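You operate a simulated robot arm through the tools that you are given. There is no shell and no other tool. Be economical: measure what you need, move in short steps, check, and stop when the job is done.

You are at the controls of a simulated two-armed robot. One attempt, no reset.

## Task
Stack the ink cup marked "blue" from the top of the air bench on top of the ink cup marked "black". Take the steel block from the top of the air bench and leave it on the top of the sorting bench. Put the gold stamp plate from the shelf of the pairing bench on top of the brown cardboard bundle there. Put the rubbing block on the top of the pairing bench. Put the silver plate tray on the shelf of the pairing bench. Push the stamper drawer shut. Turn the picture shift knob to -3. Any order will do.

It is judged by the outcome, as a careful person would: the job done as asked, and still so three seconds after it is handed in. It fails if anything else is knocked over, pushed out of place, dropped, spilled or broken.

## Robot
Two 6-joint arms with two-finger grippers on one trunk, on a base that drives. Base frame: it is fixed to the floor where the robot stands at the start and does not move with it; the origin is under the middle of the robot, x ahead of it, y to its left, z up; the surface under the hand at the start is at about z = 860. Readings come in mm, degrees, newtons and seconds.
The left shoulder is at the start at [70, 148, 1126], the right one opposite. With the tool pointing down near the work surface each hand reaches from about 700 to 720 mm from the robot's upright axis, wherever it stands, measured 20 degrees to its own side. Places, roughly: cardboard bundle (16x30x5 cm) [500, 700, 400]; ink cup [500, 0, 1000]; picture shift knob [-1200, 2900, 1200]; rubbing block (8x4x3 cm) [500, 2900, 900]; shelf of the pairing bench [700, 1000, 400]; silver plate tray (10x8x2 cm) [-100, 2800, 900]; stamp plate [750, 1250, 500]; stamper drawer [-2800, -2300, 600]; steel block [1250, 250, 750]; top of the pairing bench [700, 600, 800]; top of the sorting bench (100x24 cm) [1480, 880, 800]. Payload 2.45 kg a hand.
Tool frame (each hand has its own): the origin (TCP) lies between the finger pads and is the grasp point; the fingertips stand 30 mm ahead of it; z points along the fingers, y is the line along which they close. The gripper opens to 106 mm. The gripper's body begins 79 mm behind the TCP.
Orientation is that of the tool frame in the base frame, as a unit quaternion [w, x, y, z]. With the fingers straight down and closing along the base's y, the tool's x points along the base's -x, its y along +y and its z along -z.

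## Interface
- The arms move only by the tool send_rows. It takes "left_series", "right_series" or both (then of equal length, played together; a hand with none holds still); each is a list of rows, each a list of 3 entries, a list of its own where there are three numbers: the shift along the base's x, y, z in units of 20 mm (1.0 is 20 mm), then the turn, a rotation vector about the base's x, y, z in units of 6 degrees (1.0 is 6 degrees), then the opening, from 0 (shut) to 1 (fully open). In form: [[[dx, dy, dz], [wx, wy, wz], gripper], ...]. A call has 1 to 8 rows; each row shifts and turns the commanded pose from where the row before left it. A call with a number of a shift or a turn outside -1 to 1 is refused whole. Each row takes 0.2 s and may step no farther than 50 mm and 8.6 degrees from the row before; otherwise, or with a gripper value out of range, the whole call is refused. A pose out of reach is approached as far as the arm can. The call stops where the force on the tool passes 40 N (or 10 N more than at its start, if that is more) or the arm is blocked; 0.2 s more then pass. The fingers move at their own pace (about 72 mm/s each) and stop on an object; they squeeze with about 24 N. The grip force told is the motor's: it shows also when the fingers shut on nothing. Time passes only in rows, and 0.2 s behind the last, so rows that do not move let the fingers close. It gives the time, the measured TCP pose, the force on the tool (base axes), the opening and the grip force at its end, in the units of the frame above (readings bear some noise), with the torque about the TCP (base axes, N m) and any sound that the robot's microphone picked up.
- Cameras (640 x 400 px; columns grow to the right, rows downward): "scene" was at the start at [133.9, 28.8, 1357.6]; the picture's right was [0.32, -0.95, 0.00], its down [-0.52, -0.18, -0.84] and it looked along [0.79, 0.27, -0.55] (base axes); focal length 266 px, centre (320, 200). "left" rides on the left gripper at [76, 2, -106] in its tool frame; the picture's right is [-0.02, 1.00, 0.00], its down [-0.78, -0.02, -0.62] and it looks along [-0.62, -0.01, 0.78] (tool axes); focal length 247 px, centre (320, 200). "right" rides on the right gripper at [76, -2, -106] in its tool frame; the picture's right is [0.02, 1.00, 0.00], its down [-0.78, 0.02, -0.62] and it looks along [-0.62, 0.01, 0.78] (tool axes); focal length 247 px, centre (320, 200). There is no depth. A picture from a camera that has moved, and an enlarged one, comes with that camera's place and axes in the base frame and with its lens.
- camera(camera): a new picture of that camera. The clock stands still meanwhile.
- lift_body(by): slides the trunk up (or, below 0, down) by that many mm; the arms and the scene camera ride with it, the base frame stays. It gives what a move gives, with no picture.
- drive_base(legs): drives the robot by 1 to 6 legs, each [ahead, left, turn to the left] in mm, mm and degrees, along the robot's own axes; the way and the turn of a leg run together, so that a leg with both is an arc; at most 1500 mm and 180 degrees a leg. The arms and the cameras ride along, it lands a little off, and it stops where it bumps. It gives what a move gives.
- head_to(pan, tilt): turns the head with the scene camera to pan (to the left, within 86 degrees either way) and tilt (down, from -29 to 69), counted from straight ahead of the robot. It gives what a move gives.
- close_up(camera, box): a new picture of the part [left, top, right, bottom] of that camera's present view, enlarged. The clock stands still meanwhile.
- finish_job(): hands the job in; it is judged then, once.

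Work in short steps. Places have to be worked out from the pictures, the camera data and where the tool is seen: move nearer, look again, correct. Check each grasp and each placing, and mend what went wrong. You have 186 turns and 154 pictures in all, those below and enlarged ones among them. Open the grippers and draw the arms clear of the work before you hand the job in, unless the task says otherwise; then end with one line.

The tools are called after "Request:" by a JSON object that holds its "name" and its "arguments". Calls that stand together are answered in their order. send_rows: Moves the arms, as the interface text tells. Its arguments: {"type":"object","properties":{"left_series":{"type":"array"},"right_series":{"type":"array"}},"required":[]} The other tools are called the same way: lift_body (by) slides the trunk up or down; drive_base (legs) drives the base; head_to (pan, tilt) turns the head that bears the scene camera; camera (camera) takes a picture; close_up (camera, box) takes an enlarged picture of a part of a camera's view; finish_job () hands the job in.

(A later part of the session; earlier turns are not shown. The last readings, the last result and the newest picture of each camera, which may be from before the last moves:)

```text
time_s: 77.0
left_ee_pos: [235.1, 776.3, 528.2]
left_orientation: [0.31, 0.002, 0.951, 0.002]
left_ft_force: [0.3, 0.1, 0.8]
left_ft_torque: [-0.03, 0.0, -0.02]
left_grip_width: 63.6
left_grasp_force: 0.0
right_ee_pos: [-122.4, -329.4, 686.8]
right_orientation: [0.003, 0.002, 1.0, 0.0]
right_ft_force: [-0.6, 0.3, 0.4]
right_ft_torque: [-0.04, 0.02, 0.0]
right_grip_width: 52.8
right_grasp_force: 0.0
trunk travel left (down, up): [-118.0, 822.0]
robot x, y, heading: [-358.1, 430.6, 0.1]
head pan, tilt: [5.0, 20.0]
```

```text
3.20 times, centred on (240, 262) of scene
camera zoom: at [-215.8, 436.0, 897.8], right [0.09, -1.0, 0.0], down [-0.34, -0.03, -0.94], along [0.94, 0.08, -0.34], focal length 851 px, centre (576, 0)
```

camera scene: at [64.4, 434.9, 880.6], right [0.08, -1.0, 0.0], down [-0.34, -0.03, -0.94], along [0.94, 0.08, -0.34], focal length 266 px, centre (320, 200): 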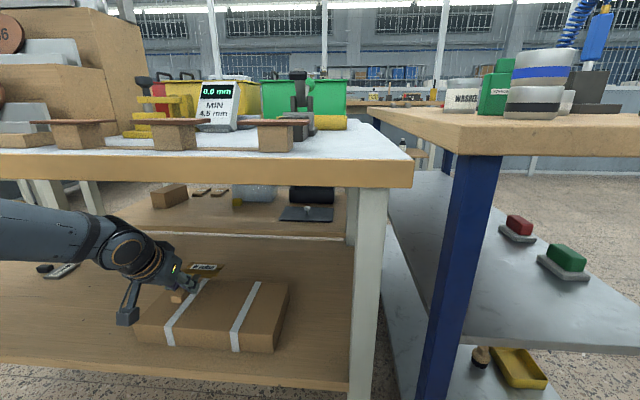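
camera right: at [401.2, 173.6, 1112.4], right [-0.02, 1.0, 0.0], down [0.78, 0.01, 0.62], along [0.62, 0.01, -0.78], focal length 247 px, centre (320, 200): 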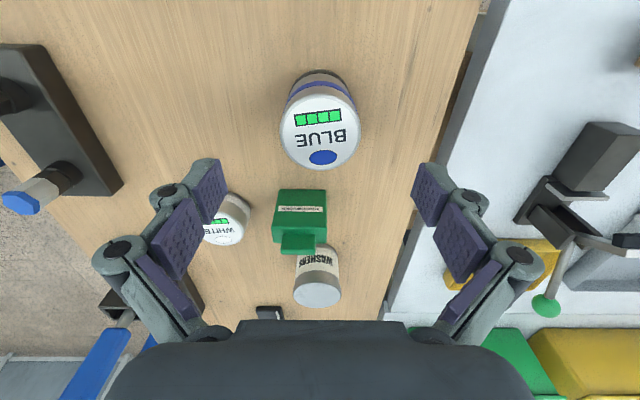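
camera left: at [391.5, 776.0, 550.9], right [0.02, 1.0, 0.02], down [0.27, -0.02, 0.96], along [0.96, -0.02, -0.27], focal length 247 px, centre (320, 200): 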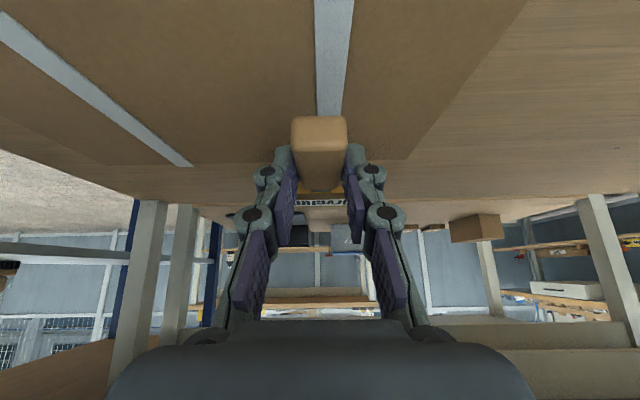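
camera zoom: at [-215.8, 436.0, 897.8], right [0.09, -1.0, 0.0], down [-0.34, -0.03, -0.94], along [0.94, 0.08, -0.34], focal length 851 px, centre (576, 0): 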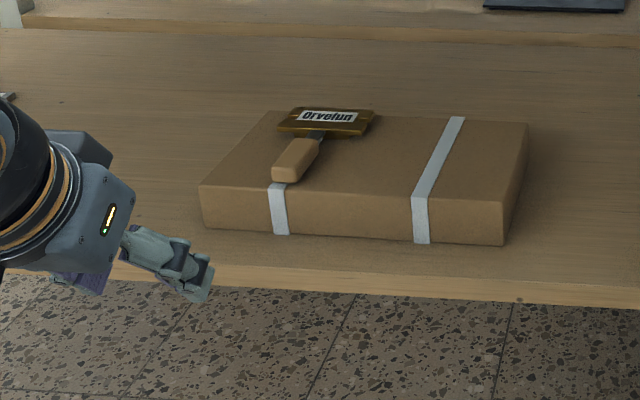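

Plate sits on the bundle. Now raise the trunk back to full height and look left toward y≈2900 and around.

Request:
{"name": "lift_body", "arguments": {"by": 450}}

Request:
{"name": "head_to", "arguments": {"pan": 80, "tilt": 15}}

Request:
{"name": "camera", "arguments": {"camera": "scene"}}

Request:
{"name": "head_to", "arguments": {"pan": -80, "tilt": 15}}

Request:
{"name": "camera", "arguments": {"camera": "scene"}}

```text
refused: 450 is not a number from -400 to 400
```

```text
time_s: 78.4
left_ee_pos: [237.2, 775.3, 527.6]
left_orientation: [0.31, 0.002, 0.951, 0.003]
left_ft_force: [0.1, 0.1, 0.2]
left_ft_torque: [-0.02, 0.0, -0.01]
left_grip_width: 63.5
left_grasp_force: 0.0
right_ee_pos: [-122.6, -328.2, 687.0]
right_orientation: [0.003, 0.003, 1.0, 0.0]
right_ft_force: [0.6, 0.0, 0.4]
right_ft_torque: [-0.03, -0.02, 0.0]
right_grip_width: 53.0
right_grasp_force: 0.1
trunk travel left (down, up): [-118.0, 822.0]
robot x, y, heading: [-357.6, 431.2, -0.1]
head pan, tilt: [80.0, 15.0]
```

```text
102 pictures are left
camera scene: at [-291.9, 520.1, 905.9], right [0.98, -0.18, 0.0], down [-0.05, -0.25, -0.97], along [0.17, 0.95, -0.26], focal length 266 px, centre (320, 200)
```

scene: 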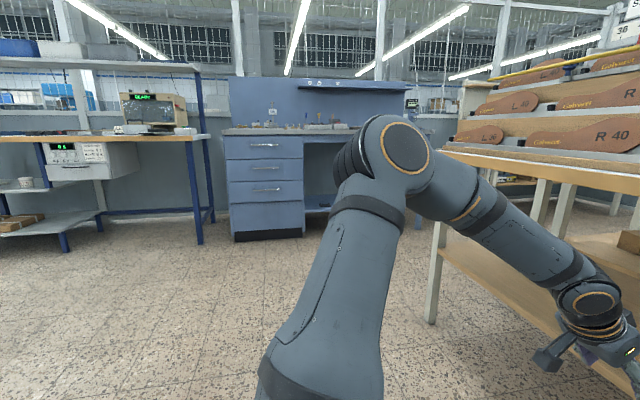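

```text
time_s: 80.9
left_ee_pos: [235.8, 776.1, 529.2]
left_orientation: [0.31, 0.002, 0.951, 0.003]
left_ft_force: [0.7, -0.2, -1.1]
left_ft_torque: [0.02, 0.01, 0.03]
left_grip_width: 63.7
left_grasp_force: 0.0
right_ee_pos: [-121.5, -328.4, 686.7]
right_orientation: [0.003, 0.003, 1.0, 0.0]
right_ft_force: [0.2, -0.2, 0.1]
right_ft_torque: [-0.01, 0.01, 0.02]
right_grip_width: 53.0
right_grasp_force: 0.1
trunk travel left (down, up): [-118.0, 822.0]
robot x, y, heading: [-357.0, 428.8, -0.1]
head pan, tilt: [-80.0, 15.0]
```

```text
101 pictures are left
camera scene: at [-292.3, 336.1, 905.9], right [-0.99, -0.17, 0.0], down [-0.04, 0.26, -0.97], along [0.17, -0.95, -0.26], focal length 266 px, centre (320, 200)
```

scene: 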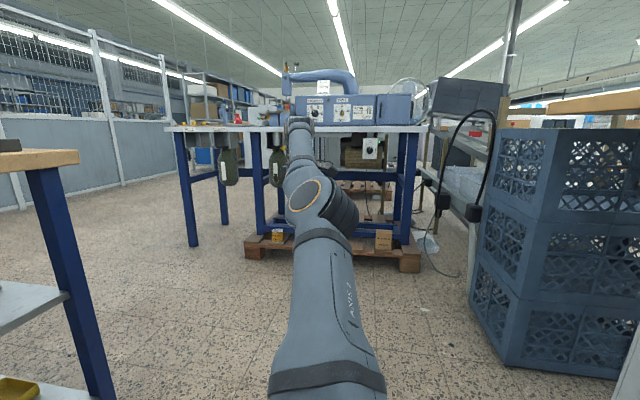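

Area to the left is a blue desk; the floor in between is clear. Raise 400 mm, back off, turn left 90° and head toward it.

Request:
{"name": "lift_body", "arguments": {"by": 400}}

Request:
{"name": "drive_base", "arguments": {"legs": [[-300, 0, 0], [0, 0, 90], [1000, 0, 0]]}}

Request:
{"name": "head_to", "arguments": {"pan": -10, "tilt": 25}}

Request:
{"name": "camera", "arguments": {"camera": "scene"}}

```text
time_s: 84.7
left_ee_pos: [237.3, 776.2, 927.7]
left_orientation: [0.31, 0.003, 0.951, 0.002]
left_ft_force: [0.3, 0.0, -0.7]
left_ft_torque: [-0.02, 0.02, 0.02]
left_grip_width: 63.6
left_grasp_force: 0.1
right_ee_pos: [-122.2, -328.4, 1086.8]
right_orientation: [0.003, 0.003, 1.0, 0.0]
right_ft_force: [-0.4, 0.0, -0.2]
right_ft_torque: [0.0, 0.02, -0.01]
right_grip_width: 52.9
right_grasp_force: 0.1
trunk travel left (down, up): [-518.0, 422.0]
robot x, y, heading: [-357.8, 427.4, -0.0]
head pan, tilt: [-80.0, 15.0]
```

```text
time_s: 95.3
left_ee_pos: [-1002.6, 2024.0, 927.3]
left_orientation: [0.217, -0.671, 0.673, 0.221]
left_ft_force: [0.8, -0.6, -0.6]
left_ft_torque: [0.0, -0.03, -0.01]
left_grip_width: 63.6
left_grasp_force: 0.0
right_ee_pos: [103.4, 1669.3, 1087.1]
right_orientation: [0.002, -0.706, 0.708, 0.002]
right_ft_force: [0.0, -0.5, 0.2]
right_ft_torque: [0.01, 0.01, 0.05]
right_grip_width: 53.1
right_grasp_force: 0.0
trunk travel left (down, up): [-518.0, 422.0]
robot x, y, heading: [-649.9, 1429.4, 90.1]
head pan, tilt: [-80.0, 15.0]
```

```text
time_s: 96.8
left_ee_pos: [-1001.7, 2024.4, 927.4]
left_orientation: [0.217, -0.672, 0.673, 0.22]
left_ft_force: [-0.3, 0.6, -0.6]
left_ft_torque: [0.01, -0.01, -0.02]
left_grip_width: 63.8
left_grasp_force: 0.1
right_ee_pos: [102.3, 1669.3, 1086.6]
right_orientation: [0.003, -0.707, 0.707, 0.002]
right_ft_force: [0.3, 0.6, 0.1]
right_ft_torque: [-0.01, 0.01, 0.03]
right_grip_width: 53.0
right_grasp_force: 0.1
trunk travel left (down, up): [-518.0, 422.0]
robot x, y, heading: [-655.0, 1430.7, 90.0]
head pan, tilt: [-10.0, 25.0]
```

```text
100 pictures are left
camera scene: at [-637.7, 1571.7, 1289.7], right [0.98, -0.17, 0.0], down [-0.07, -0.42, -0.91], along [0.16, 0.89, -0.42], focal length 266 px, centre (320, 200)
```

scene: 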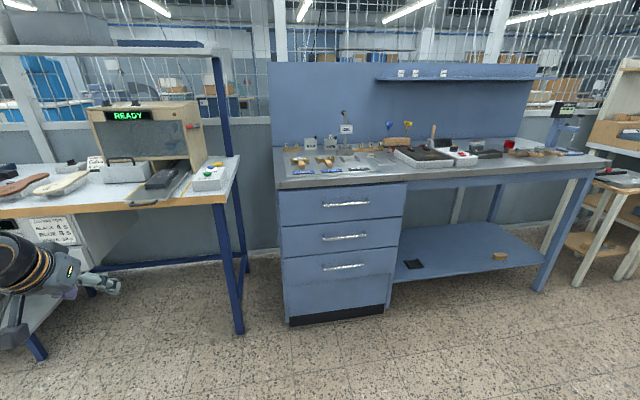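

Request:
{"name": "close_up", "arguments": {"camera": "scene", "box": [270, 110, 430, 200]}}

Request:
{"name": "close_up", "arguments": {"camera": "scene", "box": [410, 110, 610, 200]}}

Request:
{"name": "close_up", "arguments": {"camera": "scene", "box": [0, 80, 250, 260]}}

```text
4.00 times, centred on (350, 155) of scene
camera zoom: at [-637.7, 1571.7, 1289.7], right [0.98, -0.17, 0.0], down [-0.07, -0.42, -0.91], along [0.16, 0.89, -0.42], focal length 1064 px, centre (200, 380)
```

zoom: 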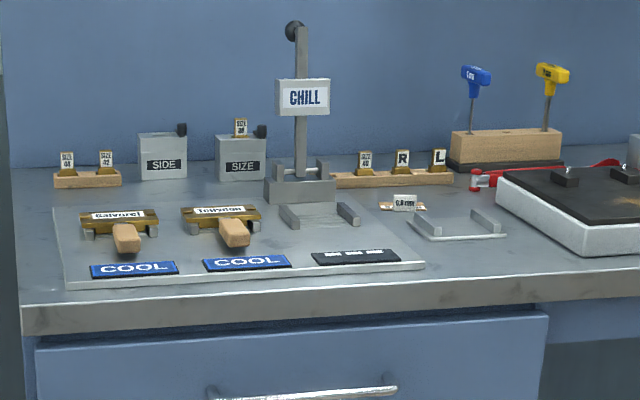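

```text
3.20 times, centred on (510, 155) of scene
camera zoom: at [-637.7, 1571.7, 1289.7], right [0.98, -0.17, 0.0], down [-0.07, -0.42, -0.91], along [0.16, 0.89, -0.42], focal length 851 px, centre (-288, 344)
```

zoom: 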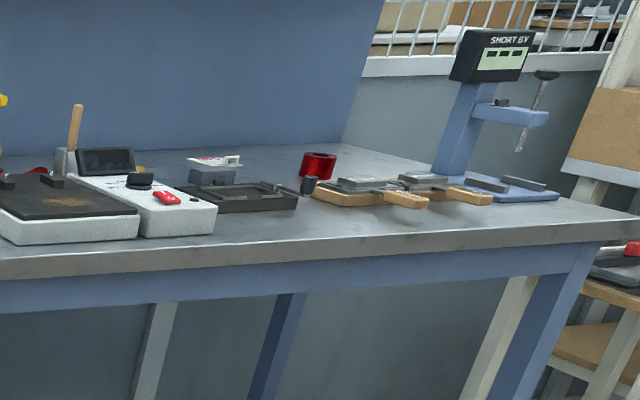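

```text
2.22 times, centred on (125, 170) of scene
camera zoom: at [-637.7, 1571.7, 1289.7], right [0.98, -0.17, 0.0], down [-0.07, -0.42, -0.91], along [0.16, 0.89, -0.42], focal length 591 px, centre (753, 267)
```

zoom: 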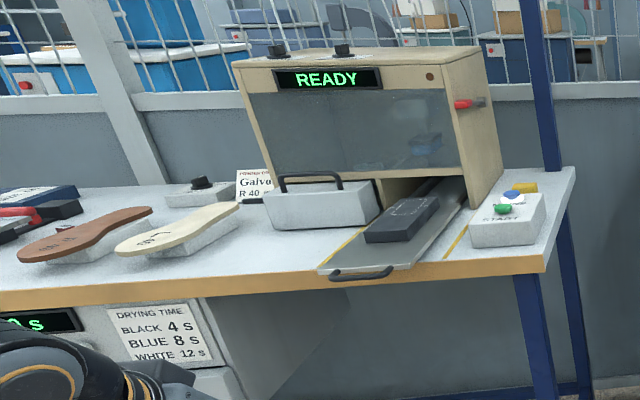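

The U-rail silver tray is near [-74, 2837]; knob candidates sit atop the READY box. I bring the right arm back to front and swing the left arm out to its side, untilting it.

Request:
{"name": "send_rows", "arguments": {"left_series": [[[-1, -0.5, 0.5], [-1, 0, 0], 1], [[-1, -0.5, 0.5], [-1, 0, 0], 1], [[-1, -0.6, 0.5], [-1, 0, 0], 1], [[-1, -0.7, 0.5], [-1, 0, 0], 1], [[-1, -0.8, 0.5], [-1, 0, 0], 1], [[-1, -0.9, 0.5], [-1, 0, 0], 1], [[-1, -1, 0.5], [0, 0, 0], 1], [[-1, -1, 0.5], [0, 0, 0], 1]], "right_series": [[[-0.2, 1, 0], [0, 0, 0], 0.5], [[-0.3, 1, 0], [0, 0, 0], 0.5], [[-0.4, 1, 0], [0, 0, 0], 0.5], [[-0.5, 1, 0], [0, 0, 0], 0.5], [[-0.6, 1, 0], [0, 0, 0], 0.5], [[-0.7, 1, 0], [0, 0, 0], 0.5], [[-0.8, 1, 0], [0, 0, 0], 0.5], [[-0.8, 1, 0], [0, 0, 0], 0.5]]}}

Request:
{"name": "send_rows", "arguments": {"left_series": [[[-0.9, -1, 0.2], [0, 0, 0], 1], [[-0.8, -1, 0], [0, 0, 0], 1], [[-0.7, -1, 0], [0, 0, 0], 1], [[-0.6, -1, 0], [0, 0, 0], 1], [[-0.5, -1, 0], [0, 0, 0], 1], [[-0.4, -1, 0], [0, 0, 0], 1], [[-0.3, -1, 0], [0, 0, 0], 1], [[-0.2, -1, 0], [0, 0, 0], 1]], "right_series": [[[-0.9, 1, 0], [0, 0, 0], 0.5], [[-0.9, 1, 0], [0, 0, 0], 0.5], [[-1, 0.9, 0], [0, 0, 0], 0.5], [[-1, 0.8, 0], [0, 0, 0], 0.5], [[-1, 0.7, 0], [0, 0, 0], 0.5], [[-1, 0.6, 0], [0, 0, 0], 0.5], [[-1, 0.5, 0], [0, 0, 0], 0.5], [[-1, 0.4, 0], [0, 0, 0], 0.5]]}}

```text
time_s: 98.6
left_ee_pos: [-1163.4, 1904.6, 1007.4]
left_orientation: [-0.001, -0.706, 0.708, 0.002]
left_ft_force: [0.1, -0.1, -0.3]
left_ft_torque: [0.01, -0.02, -0.03]
left_grip_width: 106.2
left_grasp_force: 0.1
right_ee_pos: [23.0, 1826.9, 1098.5]
right_orientation: [0.014, -0.703, 0.711, 0.002]
right_ft_force: [-0.2, -1.3, 0.2]
right_ft_torque: [0.0, -0.06, -0.02]
right_grip_width: 53.1
right_grasp_force: 0.1
right hand out of reach, approached as far as the arm can: row 2, 6, 7, 8
trunk travel left (down, up): [-518.0, 422.0]
robot x, y, heading: [-654.7, 1429.7, 90.1]
head pan, tilt: [-10.0, 25.0]
```

```text
time_s: 100.4
left_ee_pos: [-1263.0, 1781.2, 1028.9]
left_orientation: [-0.002, -0.706, 0.708, 0.002]
left_ft_force: [-0.4, 0.0, 0.2]
left_ft_torque: [0.03, -0.01, -0.02]
left_grip_width: 106.0
left_grasp_force: 0.1
left hand out of reach, approached as far as the arm can: row 6, 7, 8
right_ee_pos: [26.0, 1826.9, 1097.2]
right_orientation: [0.013, -0.704, 0.711, 0.002]
right_ft_force: [-1.0, -0.1, 0.1]
right_ft_torque: [0.01, -0.02, 0.0]
right_grip_width: 52.9
right_grasp_force: 0.1
right hand out of reach, approached as far as the arm can: row 1, 2, 3, 4, 5, 6, 7, 8
trunk travel left (down, up): [-518.0, 422.0]
robot x, y, heading: [-652.7, 1431.1, 90.2]
head pan, tilt: [-10.0, 25.0]
```

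The right arm stalls at its inner limit; I push it forward (+y) only.

Request:
{"name": "send_rows", "arguments": {"right_series": [[[0, 1, 0], [0, 0, 0], 0.5], [[0, 1, 0], [0, 0, 0], 0.5], [[0, 1, 0], [0, 0, 0], 0.5], [[0, 1, 0], [0, 0, 0], 0.5], [[0, 1, 0], [0, 0, 0], 0.5], [[0, 1, 0], [0, 0, 0], 0.5]]}}

Request:
{"name": "camera", "arguments": {"camera": "scene"}}

```text
time_s: 101.8
left_ee_pos: [-1262.6, 1780.8, 1029.6]
left_orientation: [-0.002, -0.707, 0.708, 0.002]
left_ft_force: [0.3, -0.1, -0.6]
left_ft_torque: [0.0, -0.03, 0.0]
left_grip_width: 106.0
left_grasp_force: 0.1
right_ee_pos: [19.0, 1834.5, 1100.2]
right_orientation: [0.015, -0.703, 0.711, 0.002]
right_ft_force: [-0.8, 0.0, -0.2]
right_ft_torque: [0.02, 0.0, -0.01]
right_grip_width: 53.2
right_grasp_force: 0.1
right hand out of reach, approached as far as the arm can: row 1, 2, 3, 4, 5, 6
trunk travel left (down, up): [-518.0, 422.0]
robot x, y, heading: [-656.9, 1430.2, 90.1]
head pan, tilt: [-10.0, 25.0]
```

```text
96 pictures are left
camera scene: at [-638.0, 1571.8, 1289.6], right [0.98, -0.17, 0.0], down [-0.07, -0.42, -0.91], along [0.16, 0.89, -0.42], focal length 266 px, centre (320, 200)
```

scene: 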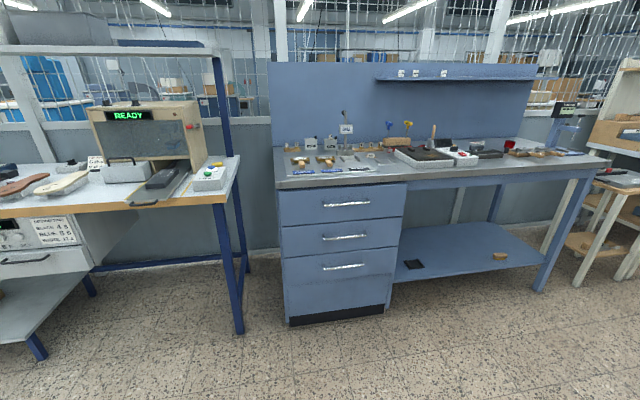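

I look at the right arm's pose to understand the limit.

Request:
{"name": "head_to", "arguments": {"pan": -75, "tilt": 20}}

Request:
{"name": "camera", "arguments": {"camera": "scene"}}

Request:
{"name": "head_to", "arguments": {"pan": 75, "tilt": 20}}

Request:
{"name": "camera", "arguments": {"camera": "scene"}}

```text
time_s: 103.1
left_ee_pos: [-1261.4, 1781.3, 1029.0]
left_orientation: [0.002, 0.707, -0.707, -0.002]
left_ft_force: [-0.7, -0.8, 0.4]
left_ft_torque: [0.0, 0.0, 0.05]
left_grip_width: 106.1
left_grasp_force: 0.1
right_ee_pos: [19.8, 1835.1, 1099.3]
right_orientation: [0.014, -0.703, 0.711, 0.002]
right_ft_force: [0.3, 0.2, -0.3]
right_ft_torque: [0.02, -0.04, 0.0]
right_grip_width: 53.0
right_grasp_force: 0.1
trunk travel left (down, up): [-518.0, 422.0]
robot x, y, heading: [-648.0, 1432.0, 90.4]
head pan, tilt: [-75.0, 20.0]
```

```text
95 pictures are left
camera scene: at [-563.8, 1505.3, 1297.7], right [0.26, -0.97, 0.0], down [-0.33, -0.09, -0.94], along [0.91, 0.24, -0.34], focal length 266 px, centre (320, 200)
```

scene: 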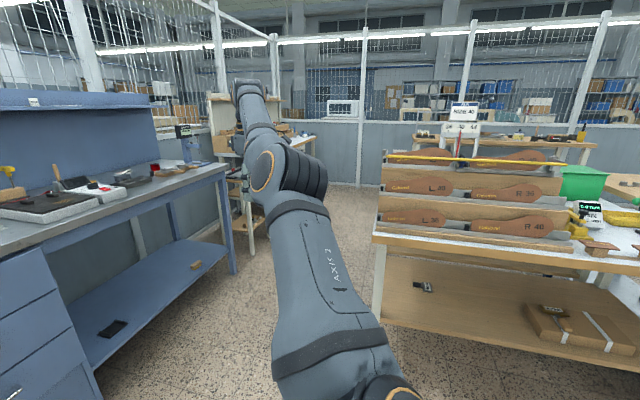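

```text
time_s: 105.5
left_ee_pos: [-1261.4, 1782.2, 1027.8]
left_orientation: [-0.002, -0.706, 0.708, 0.002]
left_ft_force: [0.0, 0.7, 0.2]
left_ft_torque: [0.04, 0.02, 0.0]
left_grip_width: 105.9
left_grasp_force: 0.0
right_ee_pos: [18.7, 1835.4, 1098.2]
right_orientation: [0.015, -0.704, 0.71, 0.002]
right_ft_force: [0.0, -1.2, -0.1]
right_ft_torque: [0.0, 0.03, 0.03]
right_grip_width: 53.2
right_grasp_force: 0.0
trunk travel left (down, up): [-518.0, 422.0]
robot x, y, heading: [-653.8, 1429.5, 90.3]
head pan, tilt: [75.0, 20.0]
```

```text
94 pictures are left
camera scene: at [-743.7, 1505.0, 1297.7], right [0.26, 0.97, 0.0], down [0.33, -0.09, -0.94], along [-0.91, 0.24, -0.34], focal length 266 px, centre (320, 200)
```

scene: 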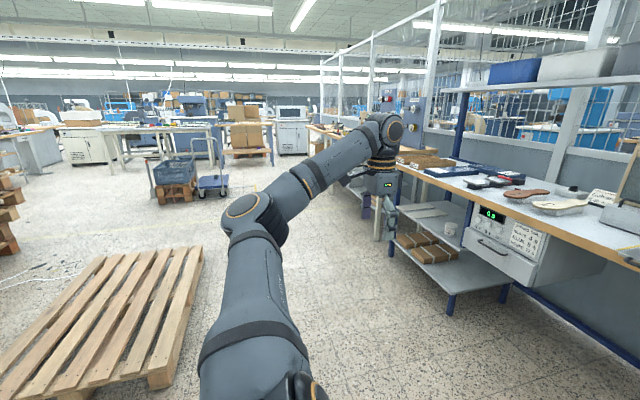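

I try moving the right hand inward (-x, toward the robot).

Request:
{"name": "send_rows", "arguments": {"right_series": [[[-1, -1, 0], [0, 0, 0], 0.5], [[-1, -1, 0], [0, 0, 0], 0.5], [[-1, -1, 0], [0, 0, 0], 0.5], [[-1, -1, 0], [0, 0, 0], 0.5], [[-1, -1, 0], [0, 0, 0], 0.5], [[-1, -1, 0], [0, 0, 0], 0.5], [[-1, -1, 0], [0, 0, 0], 0.5], [[-1, -1, 0], [0, 0, 0], 0.5]]}}

Request:
{"name": "send_rows", "arguments": {"right_series": [[[1, 0, 0], [0, 0, 0], 0.5], [[1, 0, 0], [0, 0, 0], 0.5], [[1, 0, 0], [0, 0, 0], 0.5], [[1, 0, 0], [0, 0, 0], 0.5]]}}

```text
time_s: 107.3
left_ee_pos: [-1261.6, 1781.9, 1029.8]
left_orientation: [-0.002, -0.707, 0.707, 0.002]
left_ft_force: [-0.1, -1.2, -0.2]
left_ft_torque: [-0.01, -0.01, -0.01]
left_grip_width: 106.0
left_grasp_force: 0.0
right_ee_pos: [19.8, 1835.0, 1099.7]
right_orientation: [0.015, -0.704, 0.711, 0.002]
right_ft_force: [0.1, -0.4, -0.4]
right_ft_torque: [0.01, 0.03, -0.01]
right_grip_width: 53.0
right_grasp_force: 0.1
right hand out of reach, approached as far as the arm can: row 1, 2, 3, 4, 5, 6, 7, 8
trunk travel left (down, up): [-518.0, 422.0]
robot x, y, heading: [-654.7, 1428.4, 90.0]
head pan, tilt: [75.0, 20.0]
```

```text
time_s: 108.3
left_ee_pos: [-1261.9, 1781.0, 1029.4]
left_orientation: [-0.001, -0.707, 0.707, 0.002]
left_ft_force: [1.0, 1.1, -0.1]
left_ft_torque: [-0.02, 0.0, -0.01]
left_grip_width: 105.9
left_grasp_force: 0.1
right_ee_pos: [29.6, 1819.5, 1099.4]
right_orientation: [0.015, -0.703, 0.711, 0.002]
right_ft_force: [0.1, 0.5, -0.3]
right_ft_torque: [0.01, 0.05, -0.01]
right_grip_width: 53.1
right_grasp_force: 0.1
right hand out of reach, approached as far as the arm can: row 1, 2, 3, 4
trunk travel left (down, up): [-518.0, 422.0]
robot x, y, heading: [-654.2, 1430.6, 90.1]
head pan, tilt: [75.0, 20.0]
```

I probe the right arm's freedom vertically.

Request:
{"name": "send_rows", "arguments": {"right_series": [[[0, 0, -1], [0, 0, 0], 0.5], [[0, 0, -1], [0, 0, 0], 0.5], [[0, 0, -1], [0, 0, 0], 0.5], [[0, 0, -1], [0, 0, 0], 0.5]]}}

Request:
{"name": "send_rows", "arguments": {"right_series": [[[0, 0, 1], [0, 0, 0], 0.5], [[0, 0, 1], [0, 0, 0], 0.5], [[0, 0, 1], [0, 0, 0], 0.5], [[0, 0, 1], [0, 0, 0], 0.5], [[0, 0, 1], [0, 0, 0], 0.5], [[0, 0, 1], [0, 0, 0], 0.5]]}}

```text
time_s: 109.3
left_ee_pos: [-1260.6, 1781.4, 1029.7]
left_orientation: [-0.002, -0.707, 0.707, 0.002]
left_ft_force: [0.3, 0.2, 0.1]
left_ft_torque: [-0.01, 0.04, 0.0]
left_grip_width: 106.2
left_grasp_force: 0.0
right_ee_pos: [50.0, 1834.0, 1028.1]
right_orientation: [0.0, -0.706, 0.708, 0.002]
right_ft_force: [0.6, 0.2, 0.3]
right_ft_torque: [0.0, 0.03, 0.02]
right_grip_width: 53.2
right_grasp_force: 0.1
right hand out of reach, approached as far as the arm can: row 2, 3, 4
trunk travel left (down, up): [-518.0, 422.0]
robot x, y, heading: [-654.7, 1432.3, 90.1]
head pan, tilt: [75.0, 20.0]
```

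```text
time_s: 110.7
left_ee_pos: [-1263.0, 1780.6, 1027.9]
left_orientation: [-0.001, -0.707, 0.708, 0.002]
left_ft_force: [-0.2, 0.6, 0.5]
left_ft_torque: [0.01, -0.02, -0.01]
left_grip_width: 106.3
left_grasp_force: 0.1
right_ee_pos: [29.5, 1821.2, 1089.4]
right_orientation: [0.007, -0.705, 0.709, 0.002]
right_ft_force: [0.0, 0.7, 0.2]
right_ft_torque: [-0.02, 0.0, -0.01]
right_grip_width: 52.9
right_grasp_force: 0.1
right hand out of reach, approached as far as the arm can: row 1, 2, 3, 4, 5, 6
trunk travel left (down, up): [-518.0, 422.0]
robot x, y, heading: [-655.1, 1431.4, 89.9]
head pan, tilt: [75.0, 20.0]
```

Going down frees it. I go down and swing forward tangentially.

Request:
{"name": "send_rows", "arguments": {"right_series": [[[0, 0, -1], [0, 0, 0], 0.5], [[-0.6, 0.6, -1], [0, 0, 0], 0.5], [[-0.6, 0.7, -0.5], [0, 0, 0], 0.5], [[-0.6, 0.8, 0], [0, 0, 0], 0.5], [[-0.6, 0.8, 0], [0, 0, 0], 0.5], [[-0.7, 0.8, 0], [0, 0, 0], 0.5], [[-0.7, 0.8, 0], [0, 0, 0], 0.5], [[-0.7, 0.8, 0], [0, 0, 0], 0.5]]}}

```text
time_s: 112.5
left_ee_pos: [-1263.1, 1782.1, 1027.4]
left_orientation: [-0.002, -0.706, 0.708, 0.001]
left_ft_force: [-0.9, -0.3, 0.2]
left_ft_torque: [0.03, 0.0, 0.03]
left_grip_width: 106.1
left_grasp_force: 0.0
right_ee_pos: [-46.8, 1937.6, 1049.0]
right_orientation: [0.003, -0.706, 0.708, 0.001]
right_ft_force: [-0.1, -0.2, -0.6]
right_ft_torque: [-0.05, 0.02, -0.01]
right_grip_width: 53.0
right_grasp_force: 0.1
right hand out of reach, approached as far as the arm can: row 1, 2, 3, 8
trunk travel left (down, up): [-518.0, 422.0]
robot x, y, heading: [-657.0, 1431.9, 90.1]
head pan, tilt: [75.0, 20.0]
```

Moving again; continue the swing.

Request:
{"name": "send_rows", "arguments": {"right_series": [[[-0.9, 0.7, -0.3], [0, 0, 0], 0.5], [[-0.9, 0.7, -0.3], [0, 0, 0], 0.5], [[-0.9, 0.7, 0], [0, 0, 0], 0.5], [[-0.9, 0.7, 0], [0, 0, 0], 0.5], [[-1, 0.6, 0], [0, 0, 0], 0.5], [[-1, 0.6, 0], [0, 0, 0], 0.5], [[-1, 0.6, 0], [0, 0, 0], 0.5], [[-1, 0.6, 0], [0, 0, 0], 0.5]]}}

Request:
{"name": "send_rows", "arguments": {"right_series": [[[-1, 0.4, 0], [0, 0, 0], 0.5], [[-1, 0.4, 0], [0, 0, 0], 0.5], [[-1, 0.3, 0], [0, 0, 0], 0.5], [[-1, 0.3, 0], [0, 0, 0], 0.5], [[-1, 0.2, 0], [0, 0, 0], 0.5], [[-1, 0.2, 0], [0, 0, 0], 0.5], [[-1, 0.1, 0], [0, 0, 0], 0.5], [[-1, 0.1, 0], [0, 0, 0], 0.5]]}}

```text
time_s: 114.3
left_ee_pos: [-1262.0, 1782.2, 1028.1]
left_orientation: [-0.002, -0.705, 0.709, 0.002]
left_ft_force: [-0.4, 0.2, 0.1]
left_ft_torque: [0.0, 0.03, 0.03]
left_grip_width: 105.9
left_grasp_force: 0.0
right_ee_pos: [-201.0, 2040.2, 1035.0]
right_orientation: [0.002, -0.706, 0.708, 0.001]
right_ft_force: [0.2, 0.5, -0.5]
right_ft_torque: [-0.02, -0.01, 0.0]
right_grip_width: 52.9
right_grasp_force: 0.0
trunk travel left (down, up): [-518.0, 422.0]
robot x, y, heading: [-649.9, 1432.4, 89.7]
head pan, tilt: [75.0, 20.0]
```

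```text
time_s: 116.1
left_ee_pos: [-1262.6, 1782.7, 1029.0]
left_orientation: [-0.002, -0.707, 0.708, 0.002]
left_ft_force: [-0.3, -0.1, 0.4]
left_ft_torque: [-0.01, 0.0, 0.04]
left_grip_width: 106.1
left_grasp_force: 0.1
right_ee_pos: [-359.9, 2083.7, 1037.0]
right_orientation: [0.002, -0.706, 0.708, 0.002]
right_ft_force: [-0.4, -1.4, 0.1]
right_ft_torque: [-0.01, -0.02, 0.04]
right_grip_width: 53.0
right_grasp_force: 0.1
right hand out of reach, approached as far as the arm can: row 8
trunk travel left (down, up): [-518.0, 422.0]
robot x, y, heading: [-652.0, 1432.0, 90.2]
head pan, tilt: [75.0, 20.0]
```

Right arm is back in front. Raise the left hand a bit, then drive toward the desk with the right hand near the tray, stopping a bit short.

Request:
{"name": "send_rows", "arguments": {"left_series": [[[0, -0.5, 1], [0, 0, 0], 0.5], [[0, -0.5, 1], [0, 0, 0], 0.5], [[0, -0.5, 1], [0, 0, 0], 0.5], [[0, -0.5, 1], [0, 0, 0], 0.5]]}}

Request:
{"name": "drive_base", "arguments": {"legs": [[0, -286, 0], [630, 0, 0]]}}

Request:
{"name": "head_to", "arguments": {"pan": -20, "tilt": 40}}

Request:
{"name": "camera", "arguments": {"camera": "scene"}}

Request:
{"name": "camera", "arguments": {"camera": "right"}}

```text
time_s: 117.1
left_ee_pos: [-1263.5, 1750.2, 1111.7]
left_orientation: [-0.001, -0.706, 0.708, 0.003]
left_ft_force: [0.0, 0.1, 0.0]
left_ft_torque: [0.0, 0.06, -0.01]
left_grip_width: 52.9
left_grasp_force: 0.0
left hand out of reach, approached as far as the arm can: row 3, 4
right_ee_pos: [-360.4, 2082.3, 1036.7]
right_orientation: [0.002, -0.707, 0.708, 0.002]
right_ft_force: [-0.2, 0.3, -0.5]
right_ft_torque: [0.0, 0.01, 0.02]
right_grip_width: 52.9
right_grasp_force: 0.2
trunk travel left (down, up): [-518.0, 422.0]
robot x, y, heading: [-649.3, 1431.4, 90.3]
head pan, tilt: [75.0, 20.0]
```

```text
time_s: 122.2
left_ee_pos: [-986.0, 2387.0, 1110.2]
left_orientation: [0.001, 0.707, -0.707, -0.002]
left_ft_force: [1.2, 0.2, -0.2]
left_ft_torque: [-0.02, 0.03, 0.0]
left_grip_width: 53.1
left_grasp_force: 0.1
right_ee_pos: [-81.6, 2725.4, 1036.0]
right_orientation: [-0.001, 0.708, -0.706, -0.001]
right_ft_force: [-0.5, 0.5, 0.2]
right_ft_torque: [-0.02, 0.01, 0.01]
right_grip_width: 53.1
right_grasp_force: 0.1
trunk travel left (down, up): [-518.0, 422.0]
robot x, y, heading: [-371.8, 2066.8, 90.1]
head pan, tilt: [75.0, 20.0]
```

```text
time_s: 123.9
left_ee_pos: [-985.5, 2386.5, 1109.5]
left_orientation: [0.001, 0.708, -0.706, -0.003]
left_ft_force: [1.0, 0.0, -0.3]
left_ft_torque: [-0.02, -0.01, 0.0]
left_grip_width: 53.0
left_grasp_force: 0.0
right_ee_pos: [-81.8, 2725.0, 1036.3]
right_orientation: [-0.001, 0.708, -0.706, -0.001]
right_ft_force: [-0.2, 0.6, 0.7]
right_ft_torque: [0.01, -0.04, -0.01]
right_grip_width: 53.1
right_grasp_force: 0.1
trunk travel left (down, up): [-518.0, 422.0]
robot x, y, heading: [-371.9, 2072.2, 90.2]
head pan, tilt: [-20.0, 40.0]
```

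```text
93 pictures are left
camera scene: at [-345.4, 2201.4, 1266.3], right [0.94, -0.34, 0.0], down [-0.22, -0.61, -0.77], along [0.26, 0.72, -0.64], focal length 266 px, centre (320, 200)
```

scene: 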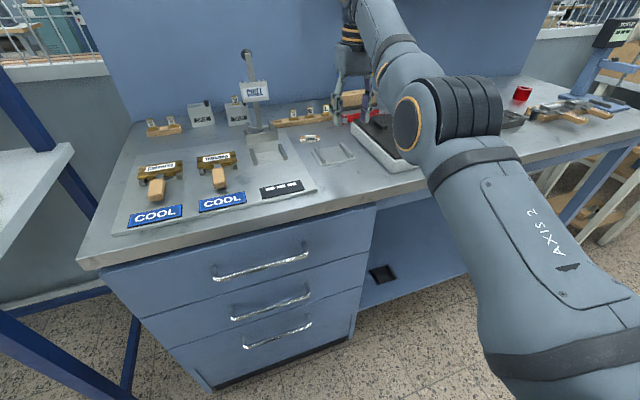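

```text
92 pictures are left
camera right: at [-81.4, 2647.5, 1142.5], right [-1.0, -0.02, 0.0], down [-0.02, 0.78, 0.62], along [-0.02, 0.62, -0.78], focal length 247 px, centre (320, 200)
```

right: 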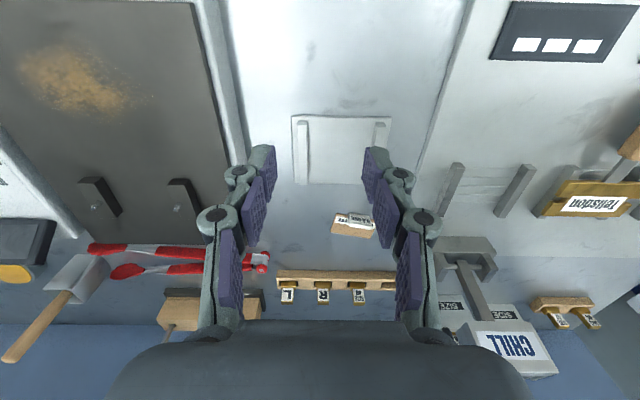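

Close-up of the silver tray for grasp planning.

Request:
{"name": "close_up", "arguments": {"camera": "right", "box": [270, 90, 410, 200]}}

Request:
{"name": "close_up", "arguments": {"camera": "scene", "box": [290, 120, 370, 180]}}

```text
3.64 times, centred on (340, 145) of right
camera zoom: at [-81.4, 2647.5, 1142.5], right [-1.0, -0.02, 0.0], down [-0.02, 0.78, 0.62], along [-0.02, 0.62, -0.78], focal length 898 px, centre (247, 400)
```

zoom: 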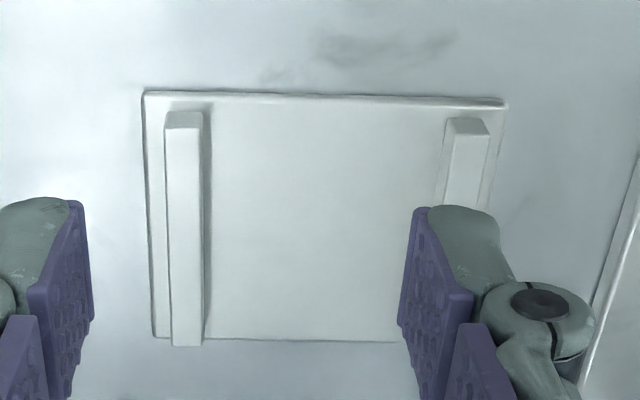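

```text
6.67 times, centred on (330, 150) of scene
camera zoom: at [-345.4, 2201.4, 1266.3], right [0.94, -0.34, 0.0], down [-0.22, -0.61, -0.77], along [0.26, 0.72, -0.64], focal length 1773 px, centre (253, 533)
```

zoom: 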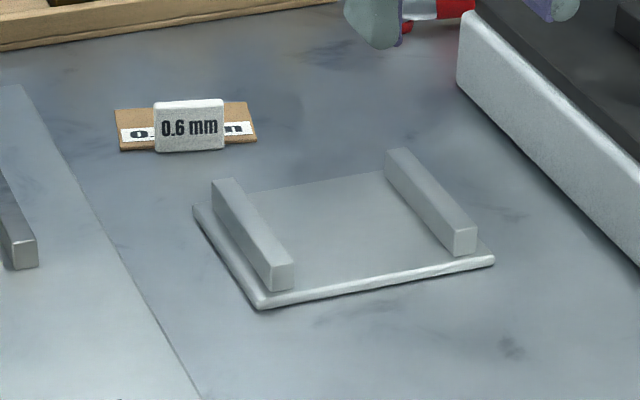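

The rails' outer faces are ~87 mm apart: graspable across x. Tray centre ≈ [-110, 2775], rail tops ≈913. Open, position above and lower.

Request:
{"name": "drive_base", "arguments": {"legs": [[48, 28, 0]]}}

Request:
{"name": "send_rows", "arguments": {"right_series": [[[0, 0, 0], [0, 0, 0], 0.8], [[0, 0, 0], [0, 0, 0], 1], [[0, 0, 0], [0, 0, 0], 1]]}}

Request:
{"name": "lift_body", "arguments": {"by": -70}}

Request:
{"name": "camera", "arguments": {"camera": "right"}}

```text
time_s: 124.9
left_ee_pos: [-1012.9, 2433.2, 1110.7]
left_orientation: [0.001, 0.708, -0.707, -0.003]
left_ft_force: [-0.2, -0.1, -0.2]
left_ft_torque: [-0.03, -0.01, 0.03]
left_grip_width: 53.0
left_grasp_force: 0.1
right_ee_pos: [-109.5, 2771.4, 1037.3]
right_orientation: [-0.002, 0.708, -0.706, -0.001]
right_ft_force: [-0.3, 1.8, 0.3]
right_ft_torque: [-0.02, -0.03, -0.01]
right_grip_width: 53.2
right_grasp_force: 0.1
trunk travel left (down, up): [-518.0, 422.0]
robot x, y, heading: [-400.2, 2120.2, 90.5]
head pan, tilt: [-20.0, 40.0]
```

```text
time_s: 125.7
left_ee_pos: [-1014.7, 2433.4, 1111.0]
left_orientation: [0.001, 0.707, -0.707, -0.002]
left_ft_force: [0.3, -0.4, 1.1]
left_ft_torque: [-0.01, 0.04, -0.02]
left_grip_width: 53.2
left_grasp_force: 0.1
right_ee_pos: [-109.4, 2771.5, 1035.9]
right_orientation: [-0.001, 0.708, -0.707, -0.001]
right_ft_force: [0.3, -0.2, -0.1]
right_ft_torque: [0.03, 0.03, -0.03]
right_grip_width: 106.1
right_grasp_force: 0.0
trunk travel left (down, up): [-518.0, 422.0]
robot x, y, heading: [-398.8, 2115.8, 90.1]
head pan, tilt: [-20.0, 40.0]
```

```text
time_s: 126.8
left_ee_pos: [-1012.8, 2433.0, 1039.9]
left_orientation: [0.002, 0.708, -0.706, -0.003]
left_ft_force: [0.8, -0.4, -0.1]
left_ft_torque: [0.01, 0.02, 0.0]
left_grip_width: 53.0
left_grasp_force: 0.0
right_ee_pos: [-109.4, 2772.5, 966.9]
right_orientation: [-0.002, 0.708, -0.706, -0.002]
right_ft_force: [0.2, -0.5, 0.4]
right_ft_torque: [0.0, 0.01, -0.01]
right_grip_width: 106.1
right_grasp_force: 0.1
trunk travel left (down, up): [-448.0, 492.0]
robot x, y, heading: [-400.6, 2117.8, 90.3]
head pan, tilt: [-20.0, 40.0]
```

```text
89 pictures are left
camera right: at [-109.4, 2694.2, 1072.7], right [-1.0, -0.02, 0.0], down [-0.02, 0.78, 0.62], along [-0.02, 0.62, -0.78], focal length 247 px, centre (320, 200)
```

right: 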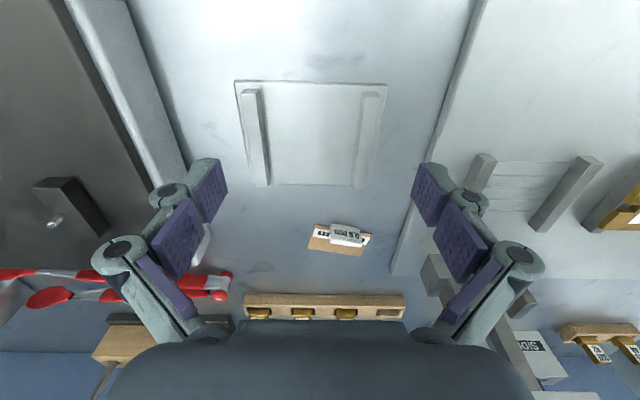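

Tray centre is ~7 mm to +x. Correct and lower 32 mm.

Request:
{"name": "send_rows", "arguments": {"right_series": [[[0.36, 0.1, 0], [0, 0, 0], 1], [[0, 0, 0], [0, 0, 0], 1]]}}

Request:
{"name": "lift_body", "arguments": {"by": -32}}

Request:
{"name": "camera", "arguments": {"camera": "right"}}

```text
time_s: 127.3
left_ee_pos: [-1013.6, 2433.9, 1041.1]
left_orientation: [0.002, 0.708, -0.706, -0.002]
left_ft_force: [-0.3, 0.4, -0.8]
left_ft_torque: [0.03, -0.02, 0.0]
left_grip_width: 52.8
left_grasp_force: 0.1
right_ee_pos: [-103.7, 2771.5, 966.6]
right_orientation: [-0.002, 0.709, -0.706, -0.002]
right_ft_force: [-0.2, 0.4, 0.9]
right_ft_torque: [0.04, -0.04, -0.01]
right_grip_width: 106.0
right_grasp_force: 0.0
right hand out of reach, approached as far as the arm can: row 1
trunk travel left (down, up): [-448.0, 492.0]
robot x, y, heading: [-400.2, 2117.0, 90.2]
head pan, tilt: [-20.0, 40.0]
```

```text
time_s: 128.1
left_ee_pos: [-1014.3, 2432.3, 1009.3]
left_orientation: [0.001, 0.708, -0.707, -0.002]
left_ft_force: [0.6, 0.4, -0.5]
left_ft_torque: [-0.01, -0.01, 0.01]
left_grip_width: 53.2
left_grasp_force: 0.1
right_ee_pos: [-103.6, 2772.0, 934.7]
right_orientation: [0.001, -0.707, 0.707, 0.001]
right_ft_force: [0.5, 0.8, -0.3]
right_ft_torque: [-0.02, 0.01, 0.0]
right_grip_width: 106.1
right_grasp_force: 0.0
trunk travel left (down, up): [-416.0, 524.0]
robot x, y, heading: [-400.5, 2118.3, 90.3]
head pan, tilt: [-20.0, 40.0]
```

```text
88 pictures are left
camera right: at [-103.3, 2693.6, 1040.0], right [-1.0, -0.02, 0.0], down [-0.02, 0.78, 0.62], along [-0.01, 0.62, -0.78], focal length 247 px, centre (320, 200)
```

right: 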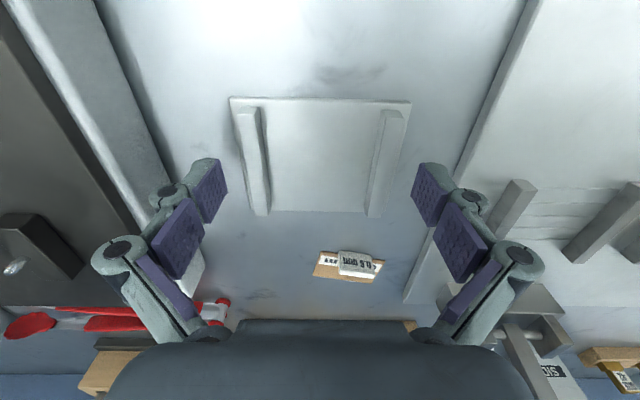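

Centred. Lower 12 mm and close gently.

Request:
{"name": "lift_body", "arguments": {"by": -12}}

Request:
{"name": "camera", "arguments": {"camera": "right"}}

```text
time_s: 128.7
left_ee_pos: [-1013.7, 2433.6, 996.7]
left_orientation: [0.001, 0.708, -0.706, -0.003]
left_ft_force: [0.3, 0.1, -0.3]
left_ft_torque: [0.01, -0.02, -0.04]
left_grip_width: 52.9
left_grasp_force: 0.2
right_ee_pos: [-104.2, 2772.0, 922.2]
right_orientation: [-0.001, 0.707, -0.707, -0.001]
right_ft_force: [0.4, 0.0, 0.0]
right_ft_torque: [0.02, 0.0, 0.05]
right_grip_width: 105.8
right_grasp_force: 0.1
trunk travel left (down, up): [-404.0, 536.0]
robot x, y, heading: [-404.2, 2118.0, 90.5]
head pan, tilt: [-20.0, 40.0]
```

```text
87 pictures are left
camera right: at [-103.4, 2693.7, 1027.9], right [-1.0, -0.02, 0.0], down [-0.02, 0.78, 0.62], along [-0.01, 0.62, -0.78], focal length 247 px, centre (320, 200)
```

right: 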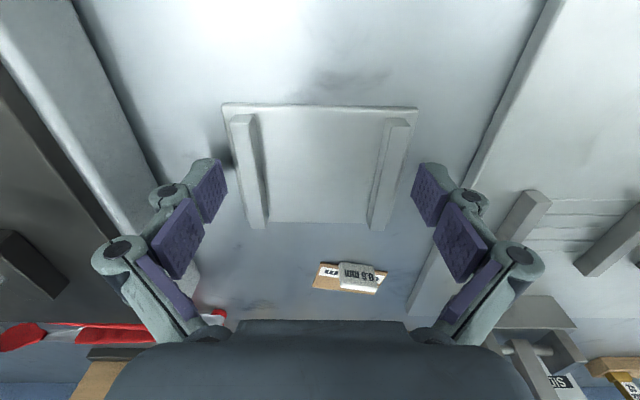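

Close on the rails.

Request:
{"name": "send_rows", "arguments": {"right_series": [[[0, 0, 0], [0, 0, 0], 0.9], [[0, 0, 0], [0, 0, 0], 0.85], [[0, 0, 0], [0, 0, 0], 0.8], [[0, 0, 0], [0, 0, 0], 0.5], [[0, 0, 0], [0, 0, 0], 0], [[0, 0, 0], [0, 0, 0], 0]]}}

Request:
{"name": "camera", "arguments": {"camera": "right"}}

```text
time_s: 130.1
left_ee_pos: [-1014.3, 2432.9, 997.6]
left_orientation: [0.001, 0.708, -0.706, -0.003]
left_ft_force: [-0.4, 0.5, 0.0]
left_ft_torque: [0.0, -0.01, 0.02]
left_grip_width: 52.9
left_grasp_force: 0.0
right_ee_pos: [-103.7, 2770.8, 925.5]
right_orientation: [-0.004, 0.708, -0.707, -0.004]
right_ft_force: [6.1, 10.1, 21.0]
right_ft_torque: [0.13, 0.04, -0.03]
right_grip_width: 85.7
right_grasp_force: 23.9
trunk travel left (down, up): [-404.0, 536.0]
robot x, y, heading: [-401.3, 2118.5, 90.5]
head pan, tilt: [-20.0, 40.0]
```

```text
86 pictures are left
camera right: at [-103.4, 2692.8, 1030.0], right [-1.0, -0.02, 0.0], down [-0.02, 0.78, 0.63], along [-0.01, 0.63, -0.78], focal length 247 px, centre (320, 200)
```

right: 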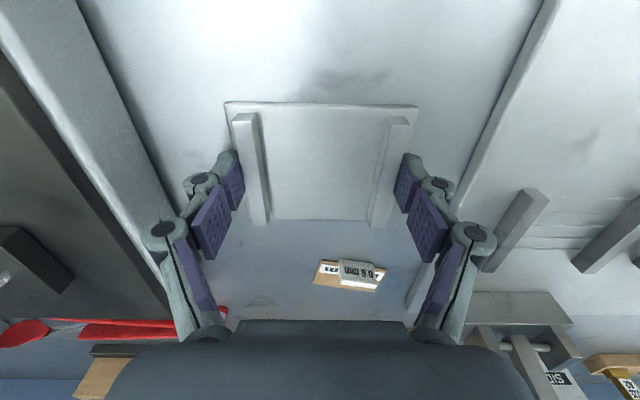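

Gripped at 85.7 mm on the rails, pressing slightly down. Lift 15 mm and check.

Request:
{"name": "lift_body", "arguments": {"by": 20}}

Request:
{"name": "camera", "arguments": {"camera": "right"}}

```text
time_s: 130.8
left_ee_pos: [-1014.7, 2433.7, 1016.3]
left_orientation: [0.001, 0.707, -0.707, -0.003]
left_ft_force: [0.6, 0.2, 0.0]
left_ft_torque: [0.01, -0.03, -0.01]
left_grip_width: 53.2
left_grasp_force: 0.1
right_ee_pos: [-104.4, 2771.8, 941.2]
right_orientation: [-0.001, 0.708, -0.706, 0.0]
right_ft_force: [0.4, -1.0, -2.6]
right_ft_torque: [-0.04, 0.01, -0.01]
right_grip_width: 85.9
right_grasp_force: 24.4
trunk travel left (down, up): [-424.0, 516.0]
robot x, y, heading: [-399.6, 2117.7, 90.0]
head pan, tilt: [-20.0, 40.0]
```

```text
85 pictures are left
camera right: at [-103.7, 2694.4, 1046.7], right [-1.0, -0.02, 0.0], down [-0.02, 0.78, 0.62], along [-0.02, 0.62, -0.78], focal length 247 px, centre (320, 200)
```

right: 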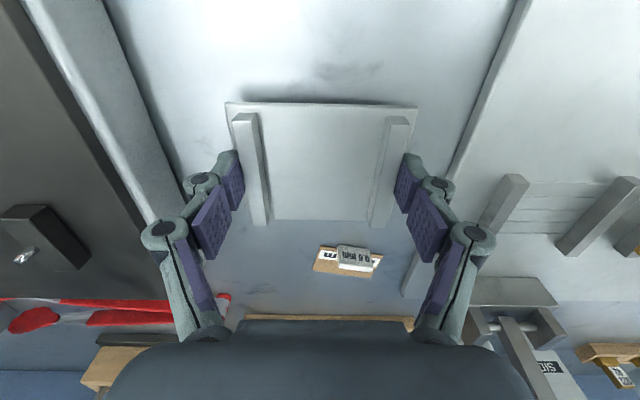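

Tray is held. Raise it, back away to open floor and turn to face the pairing bench.

Request:
{"name": "lift_body", "arguments": {"by": 60}}

Request:
{"name": "drive_base", "arguments": {"legs": [[-650, 0, 0], [0, 180, 0], [0, 0, -90], [0, -200, 0]]}}

Request:
{"name": "head_to", "arguments": {"pan": -10, "tilt": 25}}

Request:
{"name": "lift_body", "arguments": {"by": -400}}

Request:
{"name": "camera", "arguments": {"camera": "scene"}}

Request:
{"name": "camera", "arguments": {"camera": "right"}}

```text
time_s: 131.8
left_ee_pos: [-1014.5, 2434.2, 1077.2]
left_orientation: [0.002, 0.708, -0.706, -0.002]
left_ft_force: [-0.2, -0.3, 0.6]
left_ft_torque: [-0.02, -0.04, 0.02]
left_grip_width: 53.0
left_grasp_force: 0.1
right_ee_pos: [-103.9, 2772.0, 1002.0]
right_orientation: [-0.001, 0.708, -0.706, -0.001]
right_ft_force: [0.0, 0.1, -2.3]
right_ft_torque: [-0.02, -0.04, 0.0]
right_grip_width: 85.6
right_grasp_force: 23.7
trunk travel left (down, up): [-484.0, 456.0]
robot x, y, heading: [-402.1, 2117.1, 90.5]
head pan, tilt: [-20.0, 40.0]
```

```text
time_s: 141.5
left_ee_pos: [-274.5, 1882.1, 1076.9]
left_orientation: [0.001, -0.012, 1.0, 0.002]
left_ft_force: [0.5, -0.1, 0.5]
left_ft_torque: [0.03, 0.0, 0.0]
left_grip_width: 52.9
left_grasp_force: 0.0
right_ee_pos: [83.7, 980.6, 1001.0]
right_orientation: [0.002, -0.014, 1.0, 0.0]
right_ft_force: [-0.6, 0.0, -2.4]
right_ft_torque: [0.0, 0.02, 0.03]
right_grip_width: 85.3
right_grasp_force: 24.5
trunk travel left (down, up): [-484.0, 456.0]
robot x, y, heading: [-575.1, 1262.3, 1.3]
head pan, tilt: [-20.0, 40.0]
```

```text
time_s: 142.3
left_ee_pos: [-274.6, 1882.5, 1075.9]
left_orientation: [0.001, -0.011, 1.0, 0.002]
left_ft_force: [-0.4, -0.6, -0.9]
left_ft_torque: [0.03, -0.02, 0.02]
left_grip_width: 53.0
left_grasp_force: 0.1
right_ee_pos: [84.6, 980.5, 1002.2]
right_orientation: [0.001, -0.012, 1.0, 0.0]
right_ft_force: [0.2, 0.5, -2.2]
right_ft_torque: [0.0, 0.0, -0.01]
right_grip_width: 85.3
right_grasp_force: 23.8
trunk travel left (down, up): [-484.0, 456.0]
robot x, y, heading: [-576.7, 1264.0, 1.4]
head pan, tilt: [-10.0, 25.0]
```

```text
time_s: 146.1
left_ee_pos: [-274.1, 1882.3, 677.7]
left_orientation: [0.001, -0.013, 1.0, 0.002]
left_ft_force: [-0.5, -0.5, -0.3]
left_ft_torque: [0.03, 0.03, 0.0]
left_grip_width: 53.2
left_grasp_force: 0.2
right_ee_pos: [82.3, 981.4, 603.9]
right_orientation: [0.001, -0.014, 1.0, 0.0]
right_ft_force: [-0.2, 0.0, -2.3]
right_ft_torque: [-0.01, 0.0, -0.04]
right_grip_width: 85.6
right_grasp_force: 23.9
trunk travel left (down, up): [-84.0, 856.0]
robot x, y, heading: [-575.0, 1264.6, 1.6]
head pan, tilt: [-10.0, 25.0]
```

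```text
84 pictures are left
camera scene: at [-435.4, 1250.8, 855.6], right [-0.15, -0.99, 0.0], down [-0.42, 0.06, -0.91], along [0.9, -0.13, -0.42], focal length 266 px, centre (320, 200)
```

scene: 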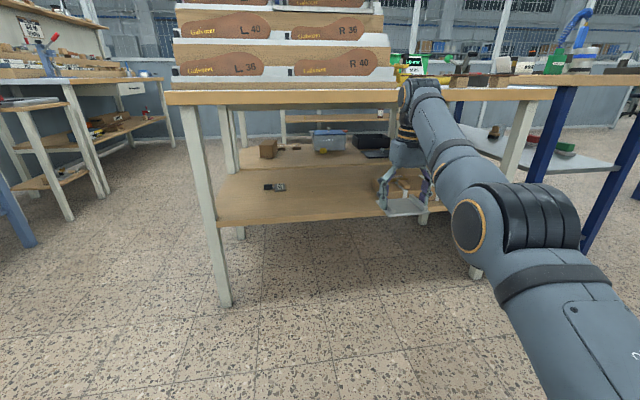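

```text
83 pictures are left
camera right: at [5.4, 976.0, 707.6], right [-0.05, 1.0, 0.0], down [0.78, 0.04, 0.62], along [0.62, 0.03, -0.78], focal length 247 px, centre (320, 200)
```

right: 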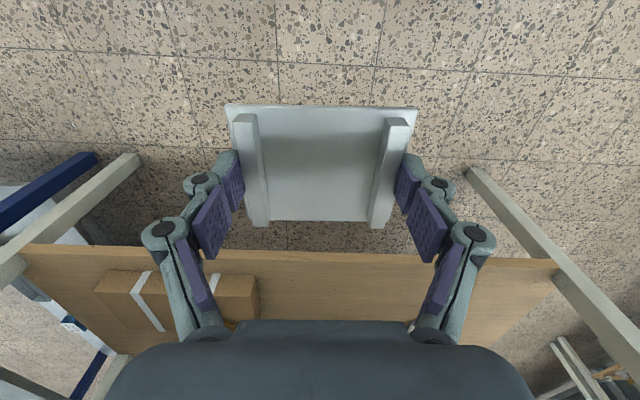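

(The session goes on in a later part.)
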